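You operate a simulated robot arm through the tools that you are given. There is no shell and no other tool. Be economical: measure what you need, move in short steps, check, and stop when the job is done.

The job below is to be done with a simulated robot arm. You get a single attempt, and the scene is never put back.

Task
Probe the tea; from 30 C top it up with ice, else cold water.
Fine: the yellow cup, to its upper band, back where it stood; thermometer back, tap and knob shut. Set down upright: yellow cup.

It is judged by the outcome, as a careful person would: the job done as asked, and still so three seconds after it is handed in. It fails if anything else is knocked over, pushed out of place, dropped, spilled or broken.

Robot
A 7-joint arm with a three-finger gripper on a trunk, on a base that drives. Base frame: it is fixed to the floor where the robot stands at the start and does not move with it; the origin is under the middle of the robot, x ahead of it, y to its left, z up. Units: mm, rad, N and s.
Its first joint turns from -2.897 to 2.897 rad. Places, roughly: blue cup [1750, -1750, 1250]; cold tap [900, 100, 900]; ice knob [1200, -1200, 1000]; purple collar dial [1400, -2000, 900]; sink grate [800, 300, 800]; spot under the ice hopper [1300, -1200, 900]; stack of blue cups [1750, -1750, 1250]; stack of white cups [1500, -2000, 1000]; warm tap [900, 0, 900]; white cup [1500, -2000, 1000]. Payload 2.69 kg.
The tool frame sits at the grasp point between the pads (the TCP): z along the fingers, y along the line on which they close. The tips reach 29 mm beyond it. Largest opening 120 mm; the body of the gripper starts 78 mm behind the TCP.
Orientation is told as [roll, pitch, yaw] about the base's x, y, z axes, in that order, counted from this pose: with the fingers straight down and closing along the base's y, the tool's x points along the base's -x, its y along +y and its z along -z.

Tools
- The arm moves only by the tool arm_command. Its argument "plan" is a list of rows, each a list of 2 entries, a list of its own where there are three numbers: the shift along the base's x, y, z in mm, then the turn, a rotation vector about the base's x, y, z in rad. In form: [[[tx, ty, tz], [rx, ry, rz]], ...]. A call has 1 to 10 rows; each row is the pose to reach, as a shift and turn from the pose commanded when the call began. "grip" is the closure, from 0 (fully open) to 1 (shut), set as the call begins (left out, the last holds). Each row takes 0.2 s and may step no farther than 50 mm and 0.15 rad from the row before; otherwise, or with a gripper value out of range, the whole call is refused. A pose out of reach is approached as far as the arm can. The call stops where the force on the tool passes 40 N (or 10 N more than at its start, if that is more) or the arm is blocked; 0.2 s more then pass. The fingers move at their own pace and stop on an object; they squeeze with about 34 N. The grip force told is the motor's: it shows also when the fingers shut on nothing. Time passes only in rows, and 0.2 s behind the last, so rows that repeat a pose let the fingers close. The reply holds the time, the measured pose of the TCP, the force on the tool along the base axes, the opening and the grip force, in the units named above and with some noise, with the torque about the TCP (base axes, N m) and any sound that the robot's microphone picked up.
- Cameras (640 x 400 px; columns grow to the right, rows downward): "scene" is now at [288.5, 157.9, 1426.6]; the picture's right is [-0.38, -0.93, 0.00], its down [-0.49, 0.20, -0.85] and it looks along [0.79, -0.32, -0.53] (base axes); focal length 270 px, centre (320, 200). "wrist" rides on the gripper at [63, 0, -104] in the tool frame; the picture's right is [0.00, 1.00, 0.00], its down [-0.83, 0.00, -0.56] and it looks along [-0.56, 0.00, 0.83] (tool axes); focal length 275 px, centre (320, 200). There is no depth. A picture from a camera that has moved, and an enlarged one, comes with that camera's place and axes in the base frame and with its lens. The place of the scene camera against the robot may be out by one fixed shift of up to 12 mm in any direction.
- get_image(camera): a new picture of that camera. It takes no simulated time.
- slide_trunk(by): slides the trunk up (or, below 0, down) by that many mm; the arm and the scene camera ride with it, the base frame stays. It gives what a move gives, with no picture.
- steer(legs): drives the robot by 1 to 6 legs, each [ahead, left, turn to the left] in mm, mm and rad, along the robot's own axes; the way and the turn of a leg run together, so that a leg with both is an arc; at most 1500 mm and 3.142 rad a leg. The arm and the cameras ride along, it lands a little off, and it stops where it bumps. It gives what a move gives.
- turn_head(pan, tilt): turns the head with the scene camera to pan (to the left, within 2.496 rad either way) and tilt (down, from -0.506 to 1.204), counted from straight ahead of the robot. It gives what a move gives.
- enlarge(camera, box): a new picture of the part [left, top, right, bottom] of that camera's present view, enlarged. It takes no simulated time.
- sign_off(): hands the job in; it is judged then, once.

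Work in short steps. Places have to be worked out from the pictures, the camera data and where the tool is seen: move nearer, look again, correct. Check each grasp and each placing, and mend what went wrong. You have 120 turns and 82 pictures in all, those below and enlarged ones among them. Open the gripper and draw the arm clear of the work before you hand the job in, unless the task says otherwise; then end with one line.

The tools are called as name(argument=value, ...) on one line, values as JSON. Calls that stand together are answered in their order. arm_command: Moves the arm, as the interface text tells. Its arguments: {"type":"object","properties":{"plan":{"type":"array","items":{"type":"array"}},"grip":{"type":"number"}},"required":["plan"]} The other tools are called the same way: slide_trunk (by) slides the trunk up or down; steer (legs) drives the base; turn_head (pan, tilt) turns the head that bears the scene camera; get_image (camera) takes a picture; enlarge (camera, box) takes an enlarged picture of a part of a camera's view; sign_off () hands the job in.

At the start:

```text
time: 0.0
position: [564.8, -122.7, 1257.6]
ee_rot: [0.001, 0.0, 0.001]
contact_force: [0.9, 0.0, -0.1]
wrist_torque: [0.0, 0.0, 0.01]
width: 120.2
gripper_force: 0.1
trunk travel left (down, up): [-400.0, 186.0]
robot x, y, heading: [-2.0, 1.1, 0.004]
head pan, tilt: [-0.387, 0.555]
```

scene: 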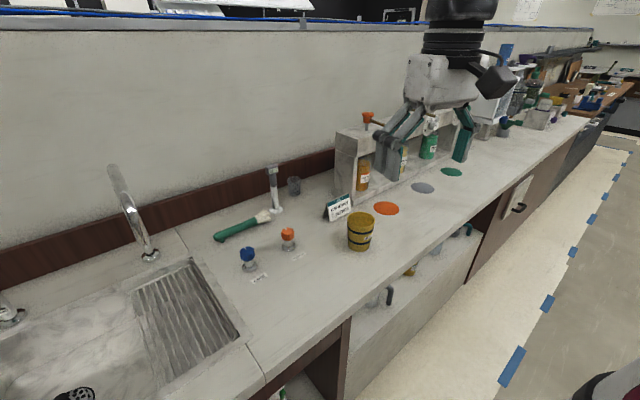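
wrist: 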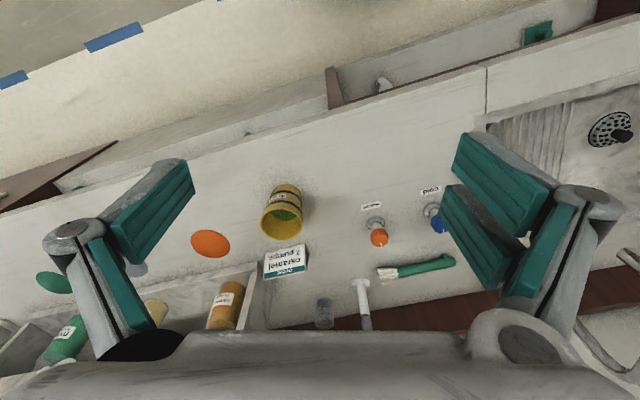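

The yellow cup stands near the taps; I take closer looks at it and at the things around it.

enlarge(camera="scene", box=[200, 140, 400, 265])

enlarge(camera="scene", box=[330, 40, 640, 234])

enlarge(camera="wrist", box=[180, 160, 480, 348])

```text
3.20 times, centred on (300, 202) of scene
camera zoom: at [288.5, 157.9, 1426.6], right [-0.38, -0.93, 0.0], down [-0.49, 0.2, -0.85], along [0.79, -0.32, -0.53], focal length 866 px, centre (384, 192)
```

zoom: 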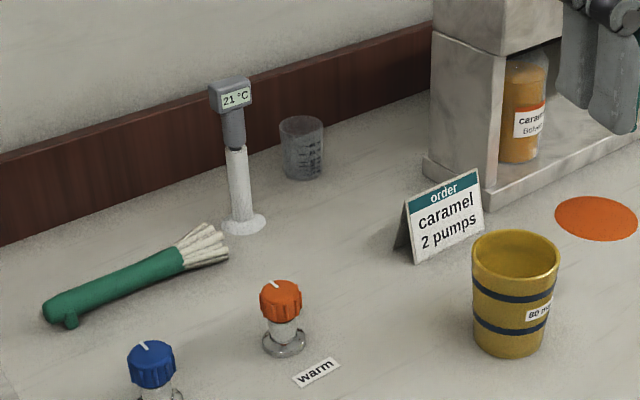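

```text
2.06 times, centred on (485, 137) of scene
camera zoom: at [288.5, 157.9, 1426.6], right [-0.38, -0.93, 0.0], down [-0.49, 0.2, -0.85], along [0.79, -0.32, -0.53], focal length 558 px, centre (-20, 330)
```

zoom: 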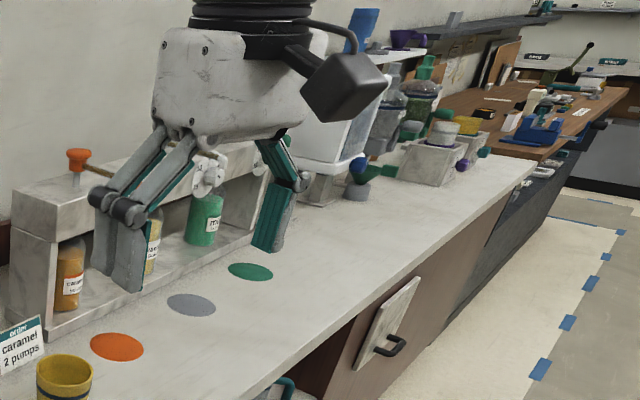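

```text
2.13 times, centred on (330, 254) of wrist
camera zoom: at [502.0, -121.2, 1362.2], right [0.0, 1.0, 0.0], down [0.83, 0.0, 0.56], along [0.56, 0.0, -0.83], focal length 586 px, centre (299, 85)
```

zoom: 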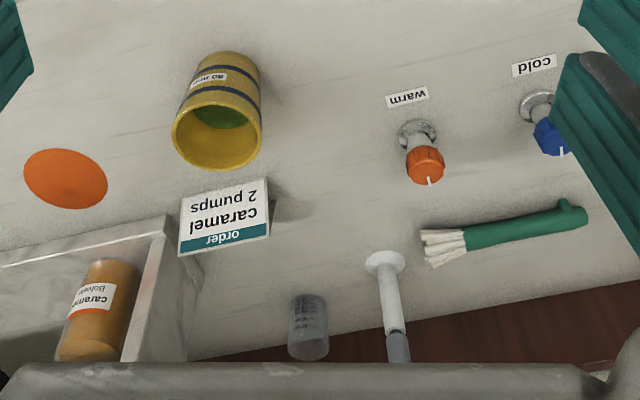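

The cup stands at about (839, -195), with its rim at z≈957 and the counter at ≈850. The thermometer stands in a holder near (1140, -10), its head at z≈1020. I drive ahead so that both are within reach.

steer(legs=[[210, 0, 0]])

turn_head(pan=0.0, tilt=0.5)

get_image(camera="scene")

```text
time: 1.6
position: [747.7, -117.4, 1255.7]
ee_rot: [0.003, 0.004, 0.014]
contact_force: [-0.4, -0.1, -0.3]
wrist_torque: [0.02, 0.03, 0.03]
width: 119.9
gripper_force: 0.1
trunk travel left (down, up): [-400.0, 186.0]
robot x, y, heading: [180.4, -3.4, 0.013]
head pan, tilt: [-0.387, 0.555]
stopped in leg 1: the robot was blocked; the commanded pose is now the measured one
```

```text
time: 2.5
position: [745.5, -117.5, 1256.2]
ee_rot: [0.0, 0.005, 0.014]
contact_force: [-1.1, -0.5, -0.5]
wrist_torque: [-0.03, -0.01, -0.01]
width: 120.0
gripper_force: 0.1
trunk travel left (down, up): [-400.0, 186.0]
robot x, y, heading: [180.3, -3.0, 0.01]
head pan, tilt: [0.0, 0.499]
```

```text
76 pictures are left
camera scene: at [473.7, 192.2, 1431.7], right [0.01, -1.0, 0.0], down [-0.48, -0.01, -0.88], along [0.88, 0.01, -0.48], focal length 270 px, centre (320, 200)
```

scene: 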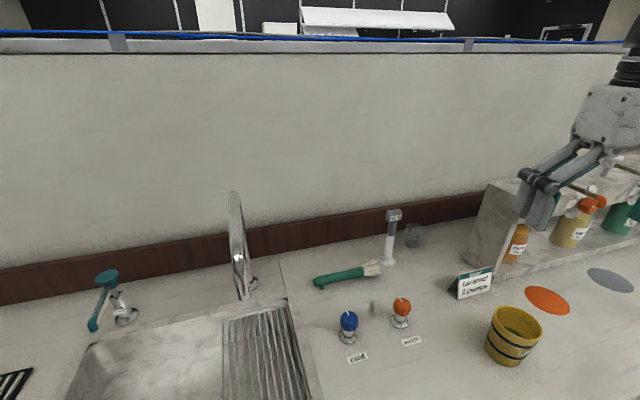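

The robot is stopped by the counter at x≈180, which is near enough. The thermometer works out at about (1132, -12). I bring the open gripper above it, staying high, and look.

arm_command(plan=[[[45, 12, 0], [0, 0, 0]], [[90, 24, 0], [0, 0, 0]], [[135, 36, 0], [0, 0, 0]], [[180, 48, 0], [0, 0, 0]], [[225, 60, 0], [0, 0, 0]], [[270, 72, 0], [0, 0, -0.01]], [[305, 84, -30], [0, 0, -0.01]], [[340, 105, -60], [0, 0, -0.01]], [[340, 105, -90], [0, 0, -0.01]], [[340, 105, -90], [0, 0, -0.01]]], grip=0)

get_image(camera="wrist")

enlarge(camera="scene", box=[300, 120, 500, 282])

```text
refused: row 8 steps farther than a row can; nothing moved
```

```text
75 pictures are left
camera wrist: at [683.9, -117.8, 1361.3], right [-0.02, 1.0, 0.0], down [0.83, 0.02, 0.55], along [0.55, 0.01, -0.83], focal length 275 px, centre (320, 200)
```

wrist: 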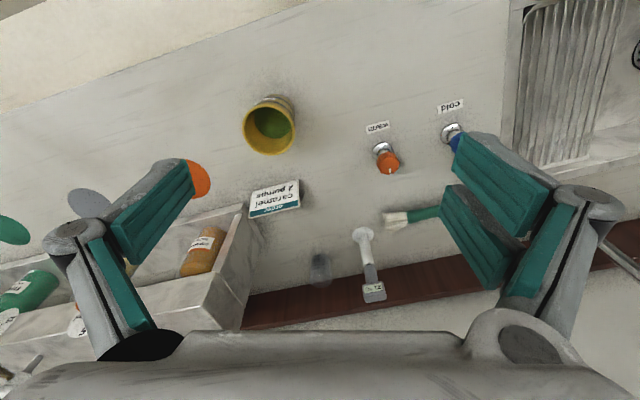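

```text
2.47 times, centred on (400, 201) of scene
camera zoom: at [473.7, 192.2, 1431.7], right [0.01, -1.0, 0.0], down [-0.48, -0.01, -0.88], along [0.88, 0.01, -0.48], focal length 668 px, centre (122, 198)
```

zoom: 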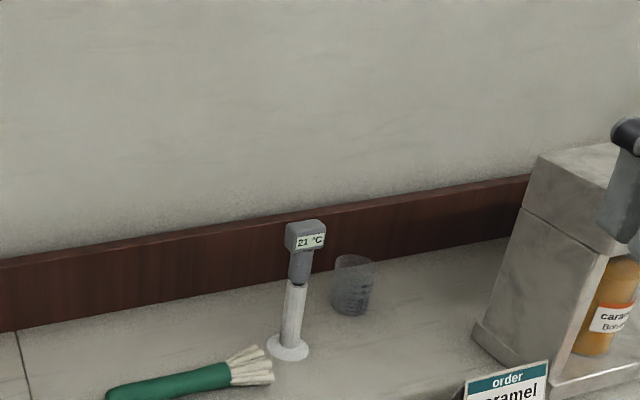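

The ninth step was too long in one row; I resend it with shorter rows, aiming over (1085, -12).

arm_command(plan=[[[45, 12, 0], [0, 0, 0]], [[90, 24, 0], [0, 0, 0]], [[135, 36, 0], [0, 0, 0]], [[180, 48, 0], [0, 0, 0]], [[220, 60, -15], [0, 0, -0.01]], [[260, 72, -30], [0, 0, -0.01]], [[295, 85, -50], [0, 0, -0.01]], [[325, 97, -70], [0, 0, -0.01]], [[340, 107, -95], [0, 0, -0.01]], [[340, 107, -95], [0, 0, -0.01]]], grip=0)

get_image(camera="wrist")

```text
time: 4.7
position: [1088.9, -11.4, 1163.2]
ee_rot: [-0.001, 0.002, 0.004]
contact_force: [0.0, 0.1, -0.6]
wrist_torque: [0.0, 0.01, -0.02]
width: 120.0
gripper_force: 0.0
trunk travel left (down, up): [-400.0, 186.0]
robot x, y, heading: [180.9, -6.5, 0.013]
head pan, tilt: [0.0, 0.499]
```

```text
73 pictures are left
camera wrist: at [1024.8, -10.8, 1268.1], right [-0.01, 1.0, 0.0], down [0.83, 0.01, 0.55], along [0.55, 0.01, -0.83], focal length 275 px, centre (320, 200)
```

wrist: 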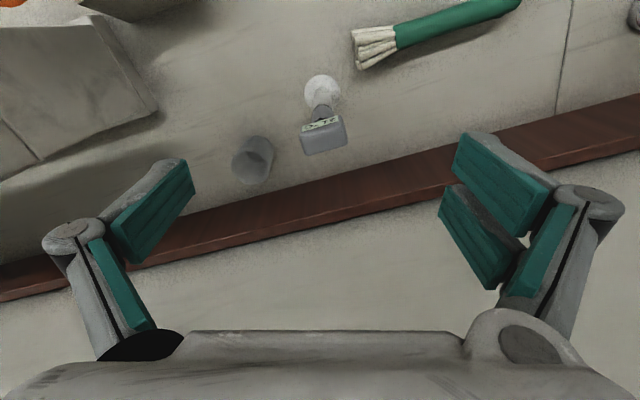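

The head sits at (1113, -5) with its top at z≈1033, turned about 0.3 rad. I line up the gripper and lower it around the head.

arm_command(plan=[[[12, 3, 0], [0, 0, 0.14]], [[24, 6, 0], [0, 0, 0.28]], [[24, 6, -40], [0, 0, 0.3]], [[24, 6, -80], [0, 0, 0.3]], [[24, 6, -115], [0, 0, 0.3]], [[24, 6, -115], [0, 0, 0.3]]])

get_image(camera="wrist")

enlarge(camera="scene", box=[300, 120, 500, 282])

```text
time: 6.1
position: [1112.2, -5.9, 1043.7]
ee_rot: [-0.001, 0.004, 0.305]
contact_force: [0.2, -0.1, 0.1]
wrist_torque: [0.03, -0.02, 0.0]
width: 120.2
gripper_force: 0.0
trunk travel left (down, up): [-400.0, 186.0]
robot x, y, heading: [183.6, -4.3, 0.015]
head pan, tilt: [0.0, 0.499]
```

```text
72 pictures are left
camera wrist: at [1052.6, -23.7, 1148.6], right [-0.3, 0.95, 0.0], down [0.79, 0.25, 0.55], along [0.53, 0.17, -0.83], focal length 275 px, centre (320, 200)
```

wrist: 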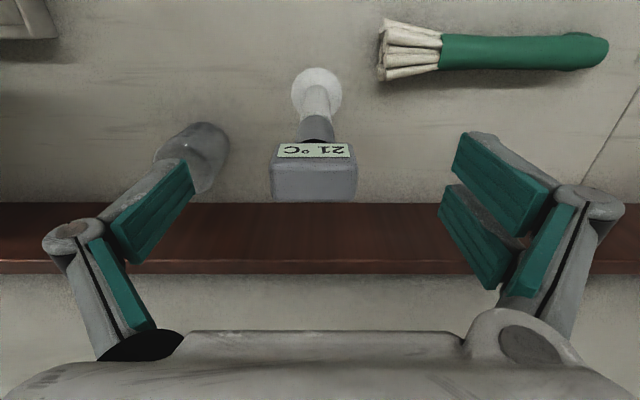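

```text
2.47 times, centred on (400, 201) of scene
camera zoom: at [473.7, 192.3, 1431.7], right [0.01, -1.0, 0.0], down [-0.48, -0.01, -0.88], along [0.88, 0.01, -0.48], focal length 668 px, centre (122, 198)
```

zoom: 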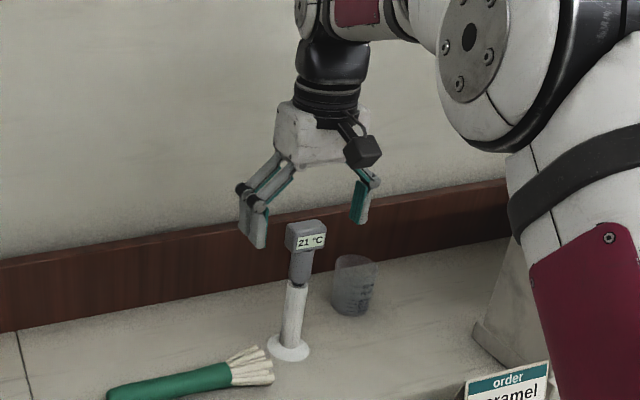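

The gripper is aligned with the head. I go down to about z 1016 and close on it.

arm_command(plan=[[[3, 0, -15], [0, 0, 0]], [[3, 0, -28], [0, 0, 0]], [[3, 0, -28], [0, 0, 0]]])

arm_command(plan=[[[0, 0, 0], [0, 0, 0]], [[0, 0, 0], [0, 0, 0]], [[0, 0, 0], [0, 0, 0]], [[0, 0, 0], [0, 0, 0]]], grip=1)

get_image(camera="wrist")

```text
time: 6.9
position: [1115.3, -5.8, 1019.0]
ee_rot: [0.0, 0.004, 0.304]
contact_force: [1.2, 0.2, -0.9]
wrist_torque: [0.01, 0.0, 0.04]
width: 119.9
gripper_force: 0.0
trunk travel left (down, up): [-400.0, 186.0]
robot x, y, heading: [177.8, -1.9, 0.007]
head pan, tilt: [0.0, 0.499]
```

```text
time: 7.9
position: [1113.9, -5.0, 1018.5]
ee_rot: [0.0, 0.0, 0.305]
contact_force: [0.1, -1.4, 4.0]
wrist_torque: [-0.18, 0.0, 0.02]
width: 39.8
gripper_force: 33.7
trunk travel left (down, up): [-400.0, 186.0]
robot x, y, heading: [181.1, -3.1, 0.013]
head pan, tilt: [0.0, 0.499]
```

```text
70 pictures are left
camera wrist: at [1054.6, -23.0, 1122.9], right [-0.3, 0.95, 0.0], down [0.79, 0.25, 0.55], along [0.53, 0.17, -0.83], focal length 275 px, centre (320, 200)
```

wrist: 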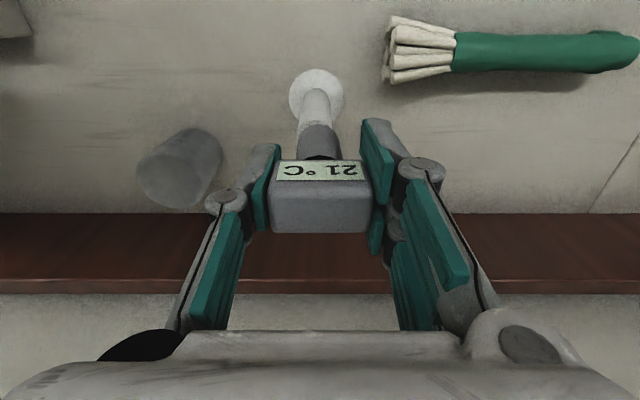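

The head is held, 39.8 mm wide. I lift it straight up, clear of the holder.

arm_command(plan=[[[0, 0, 25], [0, 0, 0]], [[0, 0, 60], [0, 0, 0]], [[0, 0, 100], [0, 0, 0]], [[0, 0, 140], [0, 0, 0]], [[0, 0, 180], [0, 0, 0]], [[0, 0, 200], [0, 0, 0]], [[0, 0, 200], [0, 0, 0]]])

enlarge(camera="scene", box=[300, 100, 500, 282])

```text
time: 9.5
position: [1109.2, -4.6, 1216.0]
ee_rot: [0.001, 0.004, 0.303]
contact_force: [0.4, -0.2, -0.9]
wrist_torque: [0.01, -0.02, 0.0]
width: 39.8
gripper_force: 33.9
out of reach, approached as far as the arm can: row 6, 7
trunk travel left (down, up): [-400.0, 186.0]
robot x, y, heading: [180.5, -3.4, 0.012]
head pan, tilt: [0.0, 0.499]
```

```text
2.20 times, centred on (400, 191) of scene
camera zoom: at [473.8, 192.3, 1431.7], right [0.01, -1.0, 0.0], down [-0.48, -0.01, -0.88], along [0.88, 0.01, -0.48], focal length 594 px, centre (144, 220)
```

zoom: 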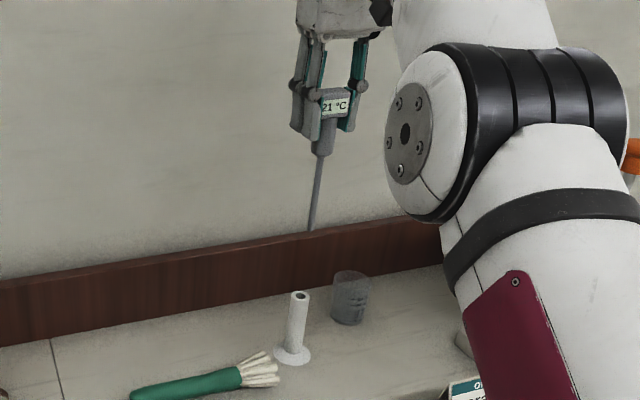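

The probe reaches about 144 mm below the TCP. The cup, refined, is near (821, -192). I carry the thermometer high toward a spot just beyond the cup and look with the wrist camera.

arm_command(plan=[[[-40, -20, 0], [0, 0, -0.05]], [[-80, -40, 0], [0, 0, -0.1]], [[-120, -65, 0], [0, 0, -0.15]], [[-160, -90, 0], [0, 0, -0.2]], [[-200, -115, 0], [0, 0, -0.25]], [[-240, -140, 0], [0, 0, -0.3]], [[-270, -165, 0], [0, 0, -0.3]], [[-288, -187, 0], [0, 0, -0.3]], [[-288, -187, 0], [0, 0, -0.3]]])

get_image(camera="wrist")

get_image(camera="scene")

```text
time: 11.5
position: [823.0, -190.7, 1215.7]
ee_rot: [-0.001, 0.003, 0.005]
contact_force: [-0.9, -0.1, -0.2]
wrist_torque: [0.0, 0.01, 0.0]
width: 39.9
gripper_force: 34.4
trunk travel left (down, up): [-400.0, 186.0]
robot x, y, heading: [180.2, -3.9, 0.007]
head pan, tilt: [0.0, 0.499]
```

```text
68 pictures are left
camera wrist: at [759.7, -190.7, 1320.3], right [-0.01, 1.0, 0.0], down [0.83, 0.01, 0.55], along [0.55, 0.01, -0.83], focal length 275 px, centre (320, 200)
```

wrist: 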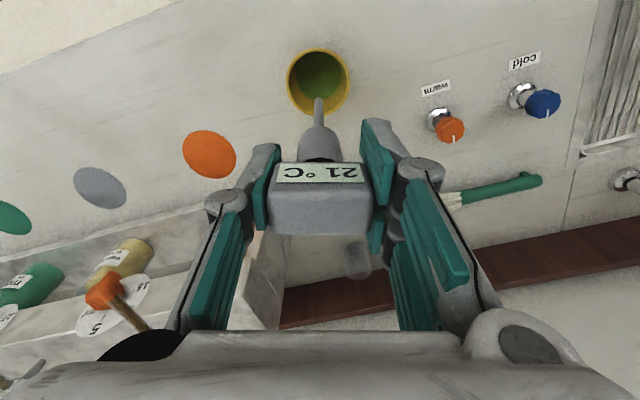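

```text
67 pictures are left
camera scene: at [473.8, 192.3, 1431.7], right [0.01, -1.0, 0.0], down [-0.48, -0.01, -0.88], along [0.88, 0.01, -0.48], focal length 270 px, centre (320, 200)
```

scene: 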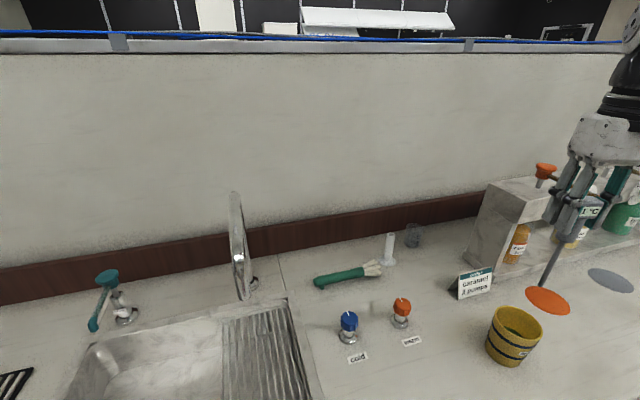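

The cup's rim centre works out at (826, -191), straight below the probe. I lower the probe into it in steps.

arm_command(plan=[[[1, 0, -40], [0, 0, 0]], [[2, 0, -80], [0, 0, 0]], [[2, 0, -110], [0, 0, 0]], [[2, 0, -110], [0, 0, 0]]])

get_image(camera="wrist")

```text
time: 12.5
position: [823.0, -190.1, 1105.8]
ee_rot: [-0.001, 0.003, 0.006]
contact_force: [0.1, 0.4, -0.5]
wrist_torque: [0.0, -0.01, 0.04]
width: 39.8
gripper_force: 33.8
trunk travel left (down, up): [-400.0, 186.0]
robot x, y, heading: [177.1, -2.5, 0.01]
head pan, tilt: [0.0, 0.499]
```

```text
66 pictures are left
camera wrist: at [760.4, -191.2, 1210.9], right [-0.01, 1.0, 0.0], down [0.83, 0.01, 0.55], along [0.55, 0.01, -0.83], focal length 275 px, centre (320, 200)
```

wrist: 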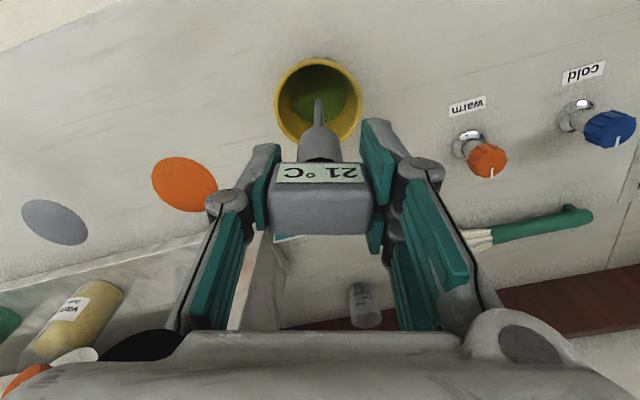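

The tip points into the cup. I lower it another 88 mm and hold there so that the reading settles.

arm_command(plan=[[[2, 0, -30], [0, 0, 0]], [[2, 0, -60], [0, 0, 0]], [[2, 0, -88], [0, 0, 0]], [[2, 0, -88], [0, 0, 0]], [[2, 0, -88], [0, 0, 0]], [[2, 0, -88], [0, 0, 0]], [[2, 0, -88], [0, 0, 0]], [[2, 0, -88], [0, 0, 0]], [[2, 0, -88], [0, 0, 0]], [[2, 0, -88], [0, 0, 0]]])

enlarge(camera="wrist", box=[220, 40, 420, 240])

```text
time: 14.7
position: [825.0, -190.1, 1019.5]
ee_rot: [0.001, 0.002, 0.004]
contact_force: [1.0, 0.4, 29.8]
wrist_torque: [-0.07, -0.26, -0.02]
width: 39.7
gripper_force: 33.7
trunk travel left (down, up): [-400.0, 186.0]
robot x, y, heading: [183.1, -3.2, 0.018]
head pan, tilt: [0.0, 0.499]
```

```text
2.00 times, centred on (320, 140) of wrist
camera zoom: at [762.4, -190.5, 1124.0], right [-0.01, 1.0, 0.0], down [0.83, 0.01, 0.55], along [0.55, 0.01, -0.83], focal length 551 px, centre (320, 320)
```

zoom: 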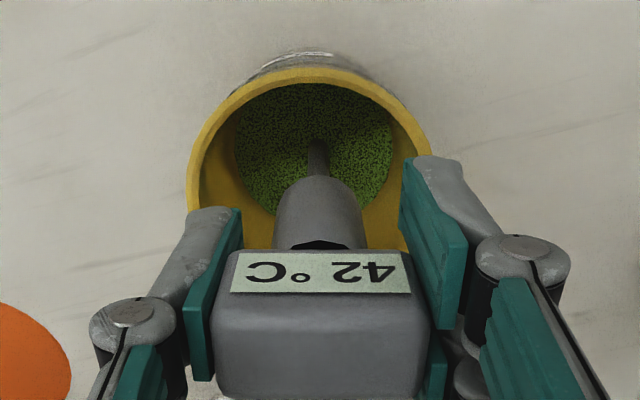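

The force of 30 N says the tip touches the bottom. I raise it by 12 mm, wait, and read again to see whether the value has settled.

arm_command(plan=[[[0, 0, 12], [0, 0, 0]], [[0, 0, 12], [0, 0, 0]], [[0, 0, 12], [0, 0, 0]], [[0, 0, 12], [0, 0, 0]], [[0, 0, 12], [0, 0, 0]], [[0, 0, 12], [0, 0, 0]], [[0, 0, 12], [0, 0, 0]], [[0, 0, 12], [0, 0, 0]], [[0, 0, 12], [0, 0, 0]], [[0, 0, 12], [0, 0, 0]]])

enlarge(camera="wrist", box=[220, 40, 420, 240])

```text
time: 16.9
position: [826.0, -191.1, 1031.4]
ee_rot: [0.0, 0.004, 0.005]
contact_force: [0.9, 0.9, -1.1]
wrist_torque: [0.0, -0.02, -0.02]
width: 39.8
gripper_force: 34.0
trunk travel left (down, up): [-400.0, 186.0]
robot x, y, heading: [176.8, -2.9, 0.012]
head pan, tilt: [0.0, 0.499]
```

```text
2.00 times, centred on (320, 140) of wrist
camera zoom: at [763.3, -190.3, 1135.6], right [-0.01, 1.0, 0.0], down [0.83, 0.01, 0.55], along [0.55, 0.01, -0.83], focal length 551 px, centre (320, 320)
```

zoom: 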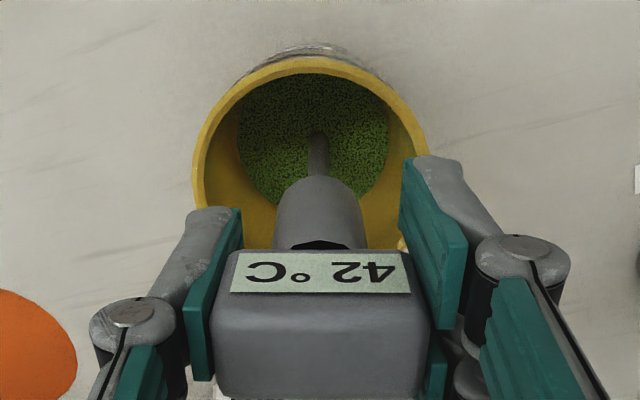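

A settled 42 °C means ice. I take the probe straight up and carry it back toward the holder.

arm_command(plan=[[[0, 0, 40], [0, 0, 0]], [[0, 0, 85], [0, 0, 0]], [[0, 0, 130], [0, 0, 0]], [[0, 0, 170], [0, 0, 0]], [[35, 25, 170], [0, 0, 0.05]], [[70, 50, 170], [0, 0, 0.1]], [[110, 75, 170], [0, 0, 0.15]], [[150, 100, 170], [0, 0, 0.2]], [[190, 125, 170], [0, 0, 0.25]], [[225, 150, 165], [0, 0, 0.3]]])

arm_command(plan=[[[30, 18, 0], [0, 0, 0]], [[63, 36, 0], [0, 0, 0]], [[63, 36, 0], [0, 0, 0]], [[63, 36, -20], [0, 0, 0]], [[63, 36, -20], [0, 0, 0]]])

get_image(camera="wrist")

enlarge(camera="scene", box=[300, 100, 500, 282])

```text
time: 19.1
position: [1050.7, -40.4, 1193.4]
ee_rot: [-0.001, 0.003, 0.303]
contact_force: [0.4, -1.6, 0.1]
wrist_torque: [0.07, -0.07, -0.04]
width: 39.7
gripper_force: 34.0
trunk travel left (down, up): [-400.0, 186.0]
robot x, y, heading: [177.9, -1.5, 0.012]
head pan, tilt: [0.0, 0.499]
```

```text
time: 20.3
position: [1114.9, -3.5, 1175.6]
ee_rot: [0.002, 0.003, 0.305]
contact_force: [-0.7, -0.5, -1.1]
wrist_torque: [0.04, 0.02, 0.01]
width: 39.8
gripper_force: 34.1
trunk travel left (down, up): [-400.0, 186.0]
robot x, y, heading: [179.2, -2.0, 0.011]
head pan, tilt: [0.0, 0.499]
```

```text
63 pictures are left
camera wrist: at [1055.0, -22.5, 1280.1], right [-0.3, 0.95, 0.0], down [0.79, 0.25, 0.55], along [0.53, 0.17, -0.83], focal length 275 px, centre (320, 200)
```

wrist: 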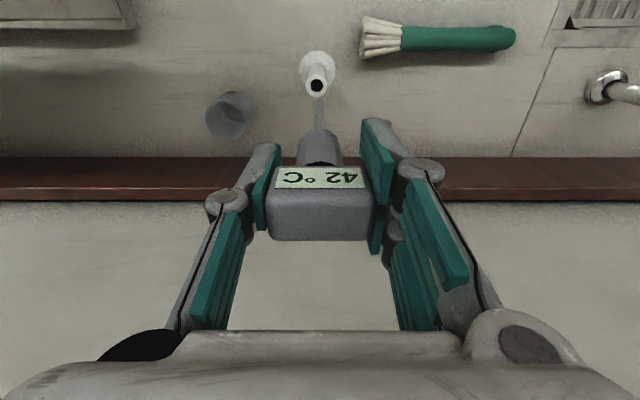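

```text
2.20 times, centred on (400, 191) of scene
camera zoom: at [473.8, 192.2, 1431.7], right [0.01, -1.0, 0.0], down [-0.48, -0.01, -0.88], along [0.88, 0.01, -0.48], focal length 594 px, centre (144, 220)
```

zoom: 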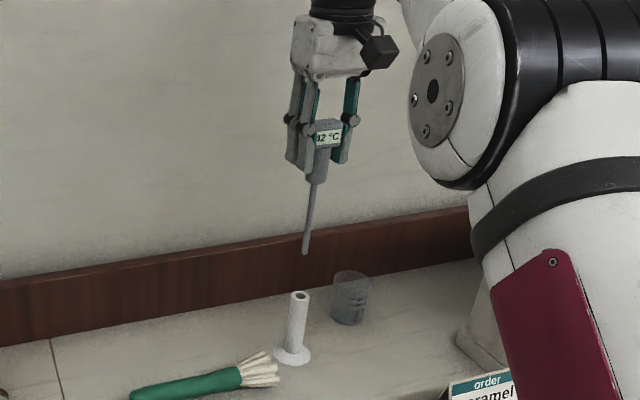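

The tip is close to being over the hole. I lower it until it is just above the holder and check the alignment enlarged.

arm_command(plan=[[[0, -1.5, -30], [0, 0, 0]], [[0, -1.5, -57], [0, 0, 0]], [[0, -1.5, -57], [0, 0, 0]]])

enlarge(camera="wrist", box=[260, 40, 380, 180])

enlarge(camera="scene", box=[360, 190, 440, 270])

```text
time: 21.1
position: [1114.2, -6.4, 1119.1]
ee_rot: [0.0, 0.004, 0.305]
contact_force: [0.2, -0.1, 0.2]
wrist_torque: [0.0, -0.01, -0.02]
width: 39.6
gripper_force: 33.7
trunk travel left (down, up): [-400.0, 186.0]
robot x, y, heading: [181.4, -3.3, 0.01]
head pan, tilt: [0.0, 0.499]
```

```text
2.86 times, centred on (320, 110) of wrist
camera zoom: at [1054.5, -24.7, 1223.5], right [-0.3, 0.95, 0.0], down [0.79, 0.25, 0.55], along [0.53, 0.17, -0.83], focal length 786 px, centre (320, 457)
```

zoom: 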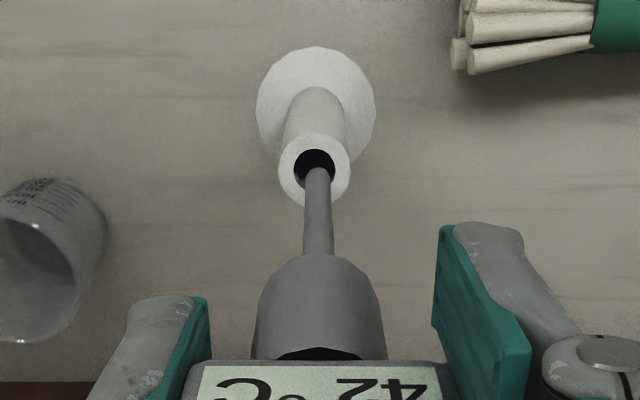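

```text
5.00 times, centred on (400, 230) of scene
camera zoom: at [473.8, 192.3, 1431.7], right [0.01, -1.0, 0.0], down [-0.48, -0.01, -0.88], along [0.88, 0.01, -0.48], focal length 1353 px, centre (-80, 50)
```

zoom: 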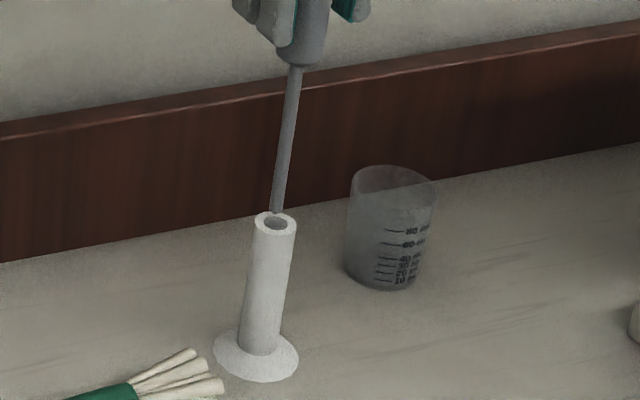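

Tip and hole agree to about 2 mm. I nudge it +2 mm in x and go down slowly, watching the force.

arm_command(plan=[[[2, -0.5, 0], [0, 0, 0]], [[2, -0.5, -6], [0, 0, 0]], [[2, -0.5, -12], [0, 0, 0]], [[2, -0.5, -18], [0, 0, 0]], [[2, -0.5, -18], [0, 0, 0]]])

enlarge(camera="wrist", box=[260, 40, 380, 180])

```text
time: 22.3
position: [1116.8, -6.5, 1100.4]
ee_rot: [0.0, 0.005, 0.303]
contact_force: [-0.1, -0.3, -0.7]
wrist_torque: [-0.02, 0.0, 0.0]
width: 39.8
gripper_force: 34.0
trunk travel left (down, up): [-400.0, 186.0]
robot x, y, heading: [180.5, -1.9, 0.017]
head pan, tilt: [0.0, 0.499]
```

```text
2.86 times, centred on (320, 110) of wrist
camera zoom: at [1057.0, -25.1, 1205.4], right [-0.3, 0.95, 0.0], down [0.79, 0.25, 0.55], along [0.53, 0.17, -0.83], focal length 786 px, centre (320, 457)
```

zoom: 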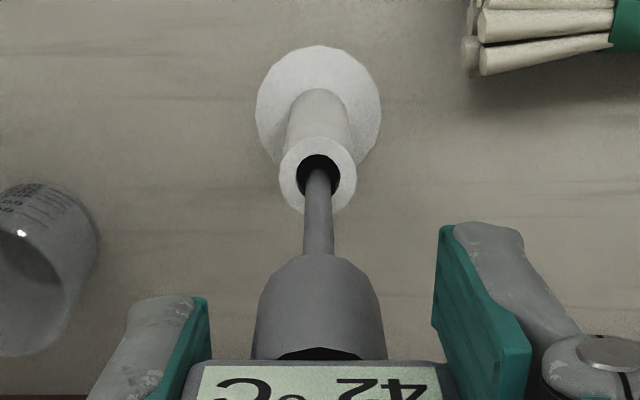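

It is still centred and no force shows. I go on down to the seated height.

arm_command(plan=[[[0, 0, -8], [0, 0, 0]], [[0, 0, -16], [0, 0, 0]], [[0, 0, -24], [0, 0, 0]], [[-1, 0, -34], [0, 0, 0]], [[-1, 0, -44], [0, 0, 0]], [[-1, 0, -54], [0, 0, 0]], [[-1, 0, -64], [0, 0, 0]], [[-1, 0, -72], [0, 0, 0]], [[-1, 0, -72], [0, 0, 0]]])

enlarge(camera="wrist", box=[220, 20, 420, 220])

```text
time: 24.3
position: [1115.5, -7.7, 1027.7]
ee_rot: [0.0, 0.003, 0.303]
contact_force: [-0.6, -0.7, -1.2]
wrist_torque: [0.0, 0.02, 0.0]
width: 39.7
gripper_force: 33.8
trunk travel left (down, up): [-400.0, 186.0]
robot x, y, heading: [184.1, -3.9, 0.011]
head pan, tilt: [0.0, 0.499]
```

```text
2.00 times, centred on (320, 120) of wrist
camera zoom: at [1055.8, -25.5, 1132.8], right [-0.3, 0.95, 0.0], down [0.79, 0.25, 0.55], along [0.53, 0.17, -0.83], focal length 551 px, centre (320, 360)
```

zoom: 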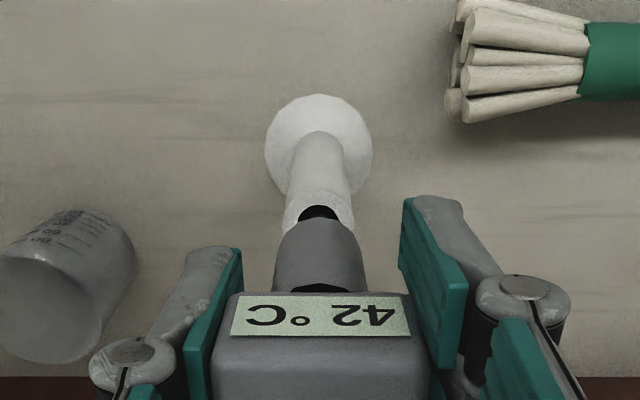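

It is in the hole. I lower it the last few millimetres until contact shows.

arm_command(plan=[[[-0.5, 1, -3], [0, 0, 0]], [[-0.5, 1, -6], [0, 0, 0]], [[-0.5, 1, -9], [0, 0, 0]], [[-0.5, 1, -9], [0, 0, 0]]])

```text
time: 25.3
position: [1114.6, -7.0, 1019.1]
ee_rot: [0.001, 0.003, 0.304]
contact_force: [-0.1, -0.4, 0.2]
wrist_torque: [-0.03, 0.0, 0.02]
width: 39.7
gripper_force: 34.1
trunk travel left (down, up): [-400.0, 186.0]
robot x, y, heading: [181.3, -2.8, 0.008]
head pan, tilt: [0.0, 0.499]
```

There is still no contact, as the probe slid a little up in the grip. I go on gently.

arm_command(plan=[[[0, 0, -2], [0, 0, 0]], [[0, 0, -4], [0, 0, 0]], [[0, 0, -6], [0, 0, 0]], [[0, 0, -6], [0, 0, 0]]])

enlarge(camera="scene", box=[340, 180, 440, 280])

```text
time: 26.3
position: [1115.1, -7.6, 1014.7]
ee_rot: [0.0, 0.002, 0.303]
contact_force: [-2.1, -0.9, 9.7]
wrist_torque: [-0.13, 0.24, 0.04]
width: 40.0
gripper_force: 34.8
trunk travel left (down, up): [-400.0, 186.0]
robot x, y, heading: [178.6, -1.3, 0.015]
head pan, tilt: [0.0, 0.499]
```

```text
4.00 times, centred on (390, 230) of scene
camera zoom: at [473.3, 192.2, 1431.9], right [0.01, -1.0, 0.0], down [-0.48, -0.01, -0.88], along [0.88, 0.01, -0.48], focal length 1082 px, centre (40, 80)
```

zoom: 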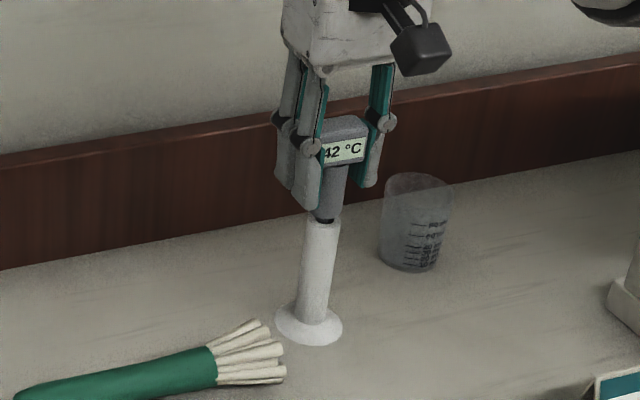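

It is seated, with 9.7 N of contact. I open the fingers and rise.

arm_command(plan=[[[0, 0, 1], [0, 0, 0]], [[0, 0, 1], [0, 0, 0]], [[0, 0, 1], [0, 0, 0]], [[0, 0, 40], [0, 0, 0]], [[0, 0, 85], [0, 0, 0]], [[0, 0, 130], [0, 0, 0]], [[0, 0, 130], [0, 0, 0]]], grip=0)

enlarge(camera="scene", box=[300, 150, 460, 280])

```text
time: 27.9
position: [1115.0, -6.1, 1144.0]
ee_rot: [0.001, 0.003, 0.302]
contact_force: [0.4, 0.2, 0.1]
wrist_torque: [0.01, -0.03, -0.02]
width: 120.1
gripper_force: 0.0
trunk travel left (down, up): [-400.0, 186.0]
robot x, y, heading: [181.8, -4.9, 0.01]
head pan, tilt: [0.0, 0.499]
```

```text
3.08 times, centred on (380, 215) of scene
camera zoom: at [473.8, 192.3, 1431.7], right [0.01, -1.0, 0.0], down [-0.48, -0.01, -0.88], along [0.88, 0.01, -0.48], focal length 832 px, centre (135, 154)
```

zoom: 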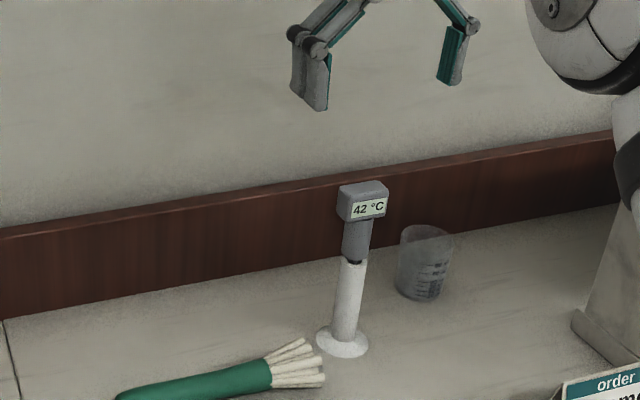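

The thermometer is back in its holder. I bring the arm in toward the robot and turn the head right to look at the ice hopper.

arm_command(plan=[[[-40, 0, 30], [0, 0, -0.05]], [[-80, 0, 60], [0, 0, -0.1]], [[-120, 0, 70], [0, 0, -0.15]], [[-160, 0, 70], [0, 0, -0.2]], [[-200, 0, 70], [0, 0, -0.25]], [[-240, 0, 70], [0, 0, -0.3]], [[-280, 0, 70], [0, 0, -0.3]], [[-320, 0, 70], [0, 0, -0.3]], [[-360, 0, 70], [0, 0, -0.3]], [[-360, 0, 70], [0, 0, -0.3]]])

turn_head(pan=-0.95, tilt=0.4)

get_image(camera="scene")

```text
time: 30.1
position: [755.0, -4.7, 1214.6]
ee_rot: [-0.001, 0.003, 0.007]
contact_force: [0.0, 0.4, 0.0]
wrist_torque: [0.01, 0.04, -0.06]
width: 119.8
gripper_force: 0.0
trunk travel left (down, up): [-400.0, 186.0]
robot x, y, heading: [178.0, -4.7, 0.009]
head pan, tilt: [0.0, 0.499]
```

```text
time: 31.3
position: [754.3, -7.1, 1214.0]
ee_rot: [0.001, 0.002, 0.005]
contact_force: [-0.3, -0.3, 0.0]
wrist_torque: [0.02, -0.03, -0.01]
width: 120.0
gripper_force: 0.1
trunk travel left (down, up): [-400.0, 186.0]
robot x, y, heading: [181.7, -4.0, 0.009]
head pan, tilt: [-0.949, 0.4]
```

```text
55 pictures are left
camera scene: at [437.7, 116.5, 1440.8], right [-0.81, -0.59, 0.0], down [-0.23, 0.31, -0.92], along [0.55, -0.74, -0.39], focal length 270 px, centre (320, 200)
```

scene: 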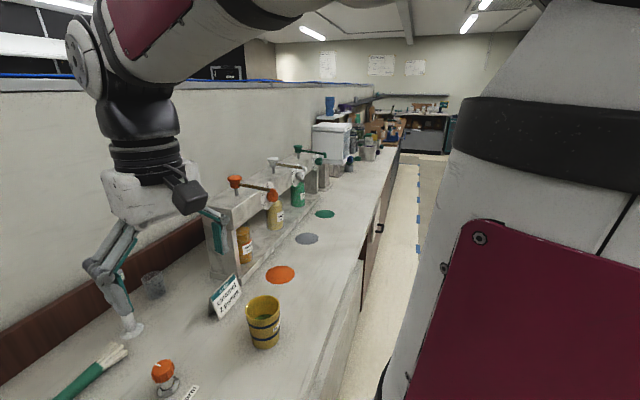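

I enlarge the hopper region.

enlarge(camera="scene", box=[290, 90, 420, 220])

enlarge(camera="scene", box=[230, 280, 310, 360])

```text
3.08 times, centred on (355, 155) of scene
camera zoom: at [437.7, 116.5, 1440.8], right [-0.81, -0.59, 0.0], down [-0.23, 0.31, -0.92], along [0.55, -0.74, -0.39], focal length 832 px, centre (212, 338)
```

zoom: 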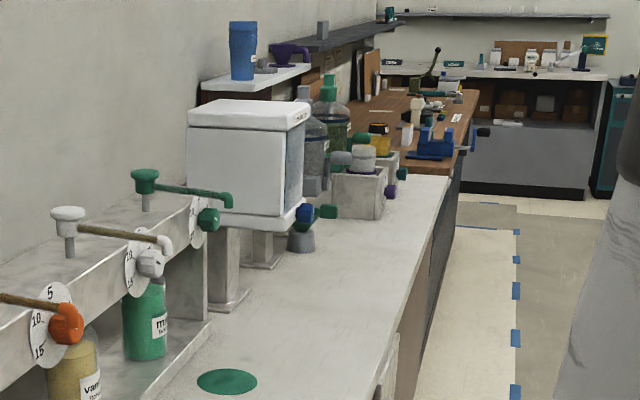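

```text
5.00 times, centred on (270, 320) of scene
camera zoom: at [437.7, 116.5, 1440.8], right [-0.81, -0.59, 0.0], down [-0.23, 0.31, -0.92], along [0.55, -0.74, -0.39], focal length 1353 px, centre (570, -400)
```

zoom: 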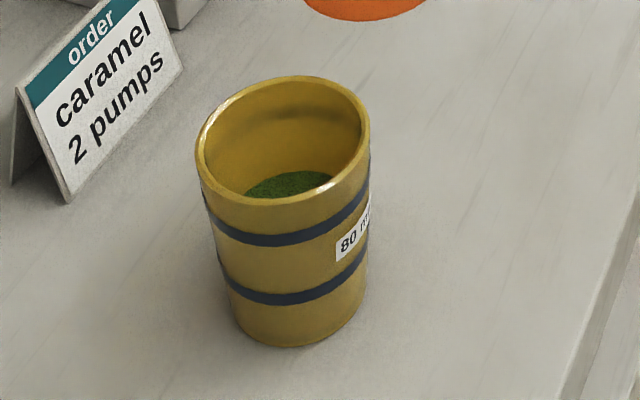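

Counter and backsplash are turned about 0.3 rad against the base frame. I back off, turn to face the counter squarely and move right for a near look at the ice hopper before taking the cup.

steer(legs=[[-250, 0, 0], [0, 0, 0.295], [0, -1300, 0]])

turn_head(pan=-0.45, tilt=0.5)

get_image(camera="scene")

```text
time: 40.1
position: [876.7, -1038.4, 1213.5]
ee_rot: [0.001, 0.004, 0.322]
contact_force: [-0.5, -0.1, -0.6]
wrist_torque: [-0.01, -0.02, -0.01]
width: 120.0
gripper_force: 0.1
trunk travel left (down, up): [-400.0, 186.0]
robot x, y, heading: [329.3, -1213.4, 0.327]
head pan, tilt: [-0.949, 0.4]
```

```text
time: 41.0
position: [875.3, -1038.0, 1213.4]
ee_rot: [0.0, 0.004, 0.322]
contact_force: [-1.1, -0.4, 0.6]
wrist_torque: [0.03, 0.0, -0.03]
width: 120.2
gripper_force: 0.0
trunk travel left (down, up): [-400.0, 186.0]
robot x, y, heading: [328.3, -1213.9, 0.33]
head pan, tilt: [-0.45, 0.499]
```

```text
52 pictures are left
camera scene: at [552.2, -977.9, 1431.7], right [-0.12, -0.99, 0.0], down [-0.48, 0.06, -0.88], along [0.87, -0.11, -0.48], focal length 270 px, centre (320, 200)
```

scene: 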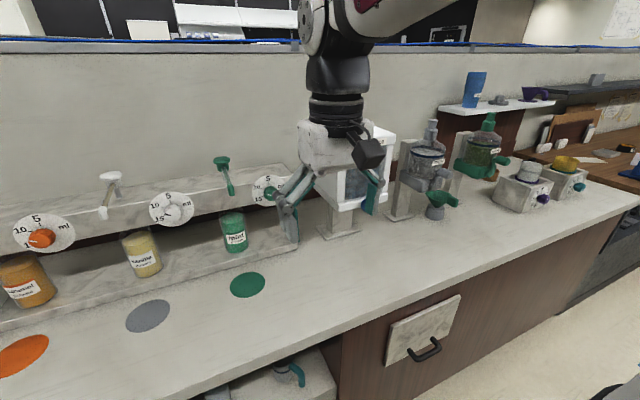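

The arm hides the hopper; I move it left and look again with both cameras.

arm_command(plan=[[[-15, 45, 0], [0, 0, 0]], [[-30, 90, 0], [0, 0, 0]], [[-45, 135, 0], [0, 0, 0]], [[-60, 180, 0], [0, 0, 0]], [[-75, 225, 0], [0, 0, 0]], [[-90, 270, 0], [0, 0, 0]], [[-90, 270, 0], [0, 0, 0]]])

enlarge(camera="scene", box=[290, 90, 480, 260])

```text
time: 42.6
position: [785.2, -767.3, 1214.3]
ee_rot: [0.001, 0.002, 0.323]
contact_force: [0.1, -0.5, 0.7]
wrist_torque: [0.04, 0.01, -0.02]
width: 119.9
gripper_force: 0.1
trunk travel left (down, up): [-400.0, 186.0]
robot x, y, heading: [330.2, -1218.8, 0.33]
head pan, tilt: [-0.45, 0.499]
```

```text
2.35 times, centred on (385, 175) of scene
camera zoom: at [552.2, -977.9, 1431.7], right [-0.12, -0.99, 0.0], down [-0.48, 0.06, -0.88], along [0.87, -0.11, -0.48], focal length 636 px, centre (167, 259)
```

zoom: 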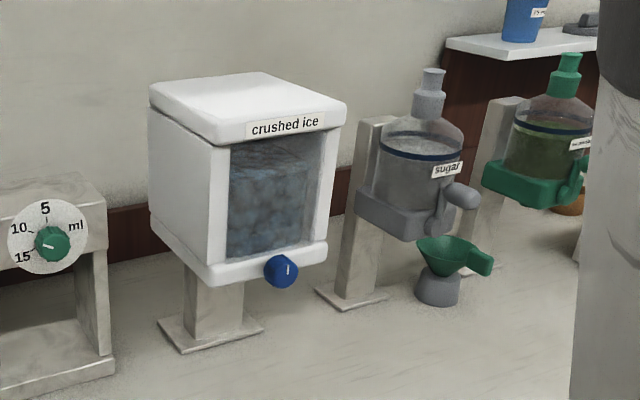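

The hopper stands with a blue knob on its front lip. I bring the wrist camera in front of it to fix the knob's place and height and to see the outlet below.

arm_command(plan=[[[15, -45, -20], [0, 0, 0]], [[30, -90, -40], [0, 0, 0]], [[45, -135, -60], [0, 0, 0]], [[60, -180, -80], [0, 0, 0]], [[75, -225, -100], [0, 0, 0]], [[90, -270, -120], [0, 0, 0]], [[90, -270, -120], [0, 0, 0]]])

get_image(camera="wrist")

```text
refused: row 1 steps farther than a row can; nothing moved
```

```text
50 pictures are left
camera wrist: at [726.2, -787.3, 1319.0], right [-0.32, 0.95, 0.0], down [0.79, 0.27, 0.55], along [0.52, 0.18, -0.83], focal length 275 px, centre (320, 200)
```

wrist: 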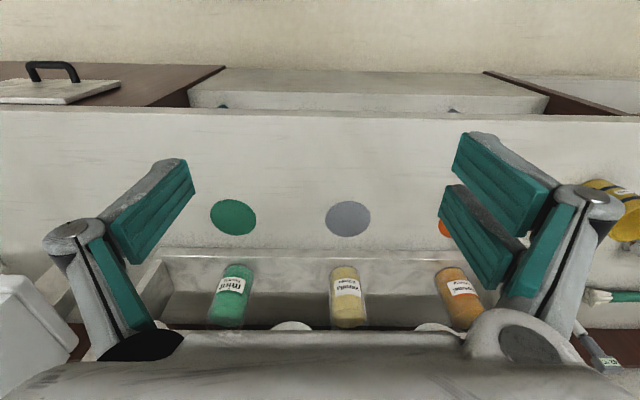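

A row came out too long. I resend with shorter rows and also pitch the tool 0.6 rad forward, so that the camera looks beneath the hopper.

arm_command(plan=[[[12, -36, -12], [0.03, -0.09, 0]], [[24, -72, -24], [0.06, -0.18, 0]], [[36, -108, -36], [0.09, -0.27, 0]], [[48, -144, -48], [0.12, -0.36, 0]], [[60, -180, -60], [0.15, -0.45, 0]], [[72, -216, -72], [0.18, -0.54, 0]], [[84, -252, -84], [0.19, -0.57, 0]], [[94, -288, -96], [0.19, -0.57, 0]], [[94, -288, -110], [0.19, -0.57, 0]], [[94, -288, -110], [0.19, -0.57, 0]]])

get_image(camera="wrist")

```text
time: 44.8
position: [899.8, -1054.1, 1128.3]
ee_rot: [0.001, -0.594, 0.324]
contact_force: [0.3, 0.4, -0.2]
wrist_torque: [-0.01, -0.01, 0.0]
width: 119.9
gripper_force: 0.2
out of reach, approached as far as the arm can: row 7, 8, 9, 10
trunk travel left (down, up): [-400.0, 186.0]
robot x, y, heading: [331.0, -1213.0, 0.324]
head pan, tilt: [-0.45, 0.499]
```

```text
49 pictures are left
camera wrist: at [794.3, -1088.2, 1179.1], right [-0.32, 0.95, 0.0], down [0.36, 0.12, 0.93], along [0.88, 0.3, -0.38], focal length 275 px, centre (320, 200)
```

wrist: 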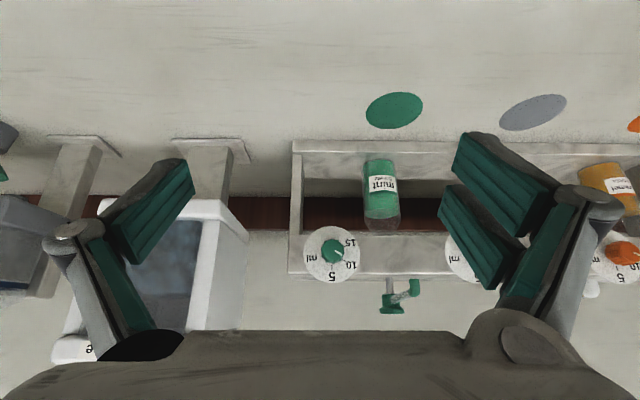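

The finger hides the knob. I strafe 210 mm right so that the hopper is dead ahead and look again from the same tool pose.

steer(legs=[[0, -210, 0]])

get_image(camera="wrist")

get_image(camera="scene")

```text
time: 46.4
position: [964.4, -1244.3, 1128.2]
ee_rot: [0.0, -0.594, 0.323]
contact_force: [0.2, 0.5, 0.5]
wrist_torque: [-0.01, 0.05, 0.04]
width: 120.0
gripper_force: 0.0
trunk travel left (down, up): [-400.0, 186.0]
robot x, y, heading: [394.1, -1409.3, 0.33]
head pan, tilt: [-0.45, 0.499]
```

```text
48 pictures are left
camera wrist: at [859.7, -1278.6, 1179.2], right [-0.32, 0.95, 0.0], down [0.36, 0.12, 0.93], along [0.88, 0.3, -0.38], focal length 275 px, centre (320, 200)
```

wrist: 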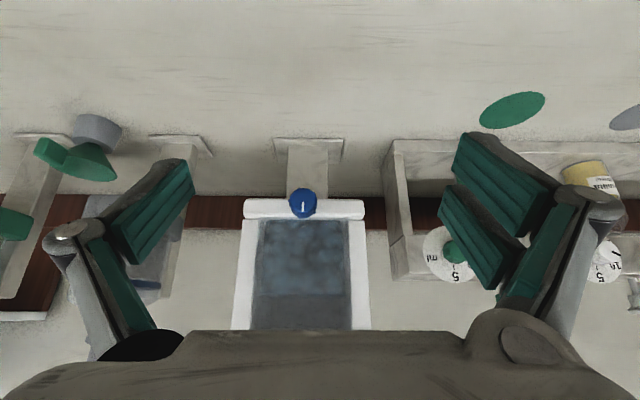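

```text
47 pictures are left
camera scene: at [617.6, -1168.7, 1431.7], right [-0.12, -0.99, 0.0], down [-0.48, 0.06, -0.88], along [0.87, -0.1, -0.48], focal length 270 px, centre (320, 200)
```

scene: 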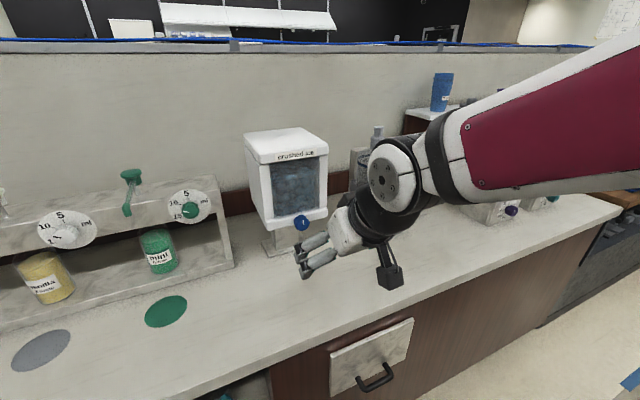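

The knob works out at about (1198, -1189, 1043), and the stand's foot begins some 120 mm behind it. To see the outlet under the hopper I lower the trunk and pitch the camera further up.

slide_trunk(by=-190)

arm_command(plan=[[[0, 0, 0], [0.035, -0.105, 0]], [[0, 0, 0], [0.07, -0.21, 0]], [[0, 0, 0], [0.105, -0.315, 0]], [[0, 0, 0], [0.105, -0.315, 0]]])

get_image(camera="wrist")

```text
time: 48.5
position: [1037.4, -1219.0, 939.4]
ee_rot: [0.003, -0.592, 0.323]
contact_force: [0.5, 0.2, 0.3]
wrist_torque: [0.01, 0.01, -0.03]
width: 120.1
gripper_force: 0.0
trunk travel left (down, up): [-210.0, 376.0]
robot x, y, heading: [392.7, -1403.5, 0.329]
head pan, tilt: [-0.45, 0.499]
```

```text
time: 49.5
position: [1084.1, -1217.6, 1000.4]
ee_rot: [-0.001, -0.925, 0.323]
contact_force: [0.6, -0.7, -0.6]
wrist_torque: [0.0, 0.01, -0.03]
width: 120.0
gripper_force: 0.1
out of reach, approached as far as the arm can: row 1, 2, 3, 4
trunk travel left (down, up): [-210.0, 376.0]
robot x, y, heading: [397.4, -1404.6, 0.334]
head pan, tilt: [-0.45, 0.499]
```

```text
46 pictures are left
camera wrist: at [969.2, -1255.5, 1012.9], right [-0.32, 0.95, 0.0], down [0.05, 0.02, 1.0], along [0.95, 0.32, -0.06], focal length 275 px, centre (320, 200)
```

wrist: 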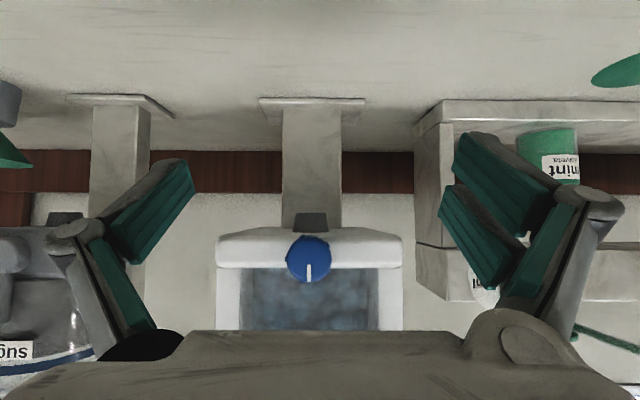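

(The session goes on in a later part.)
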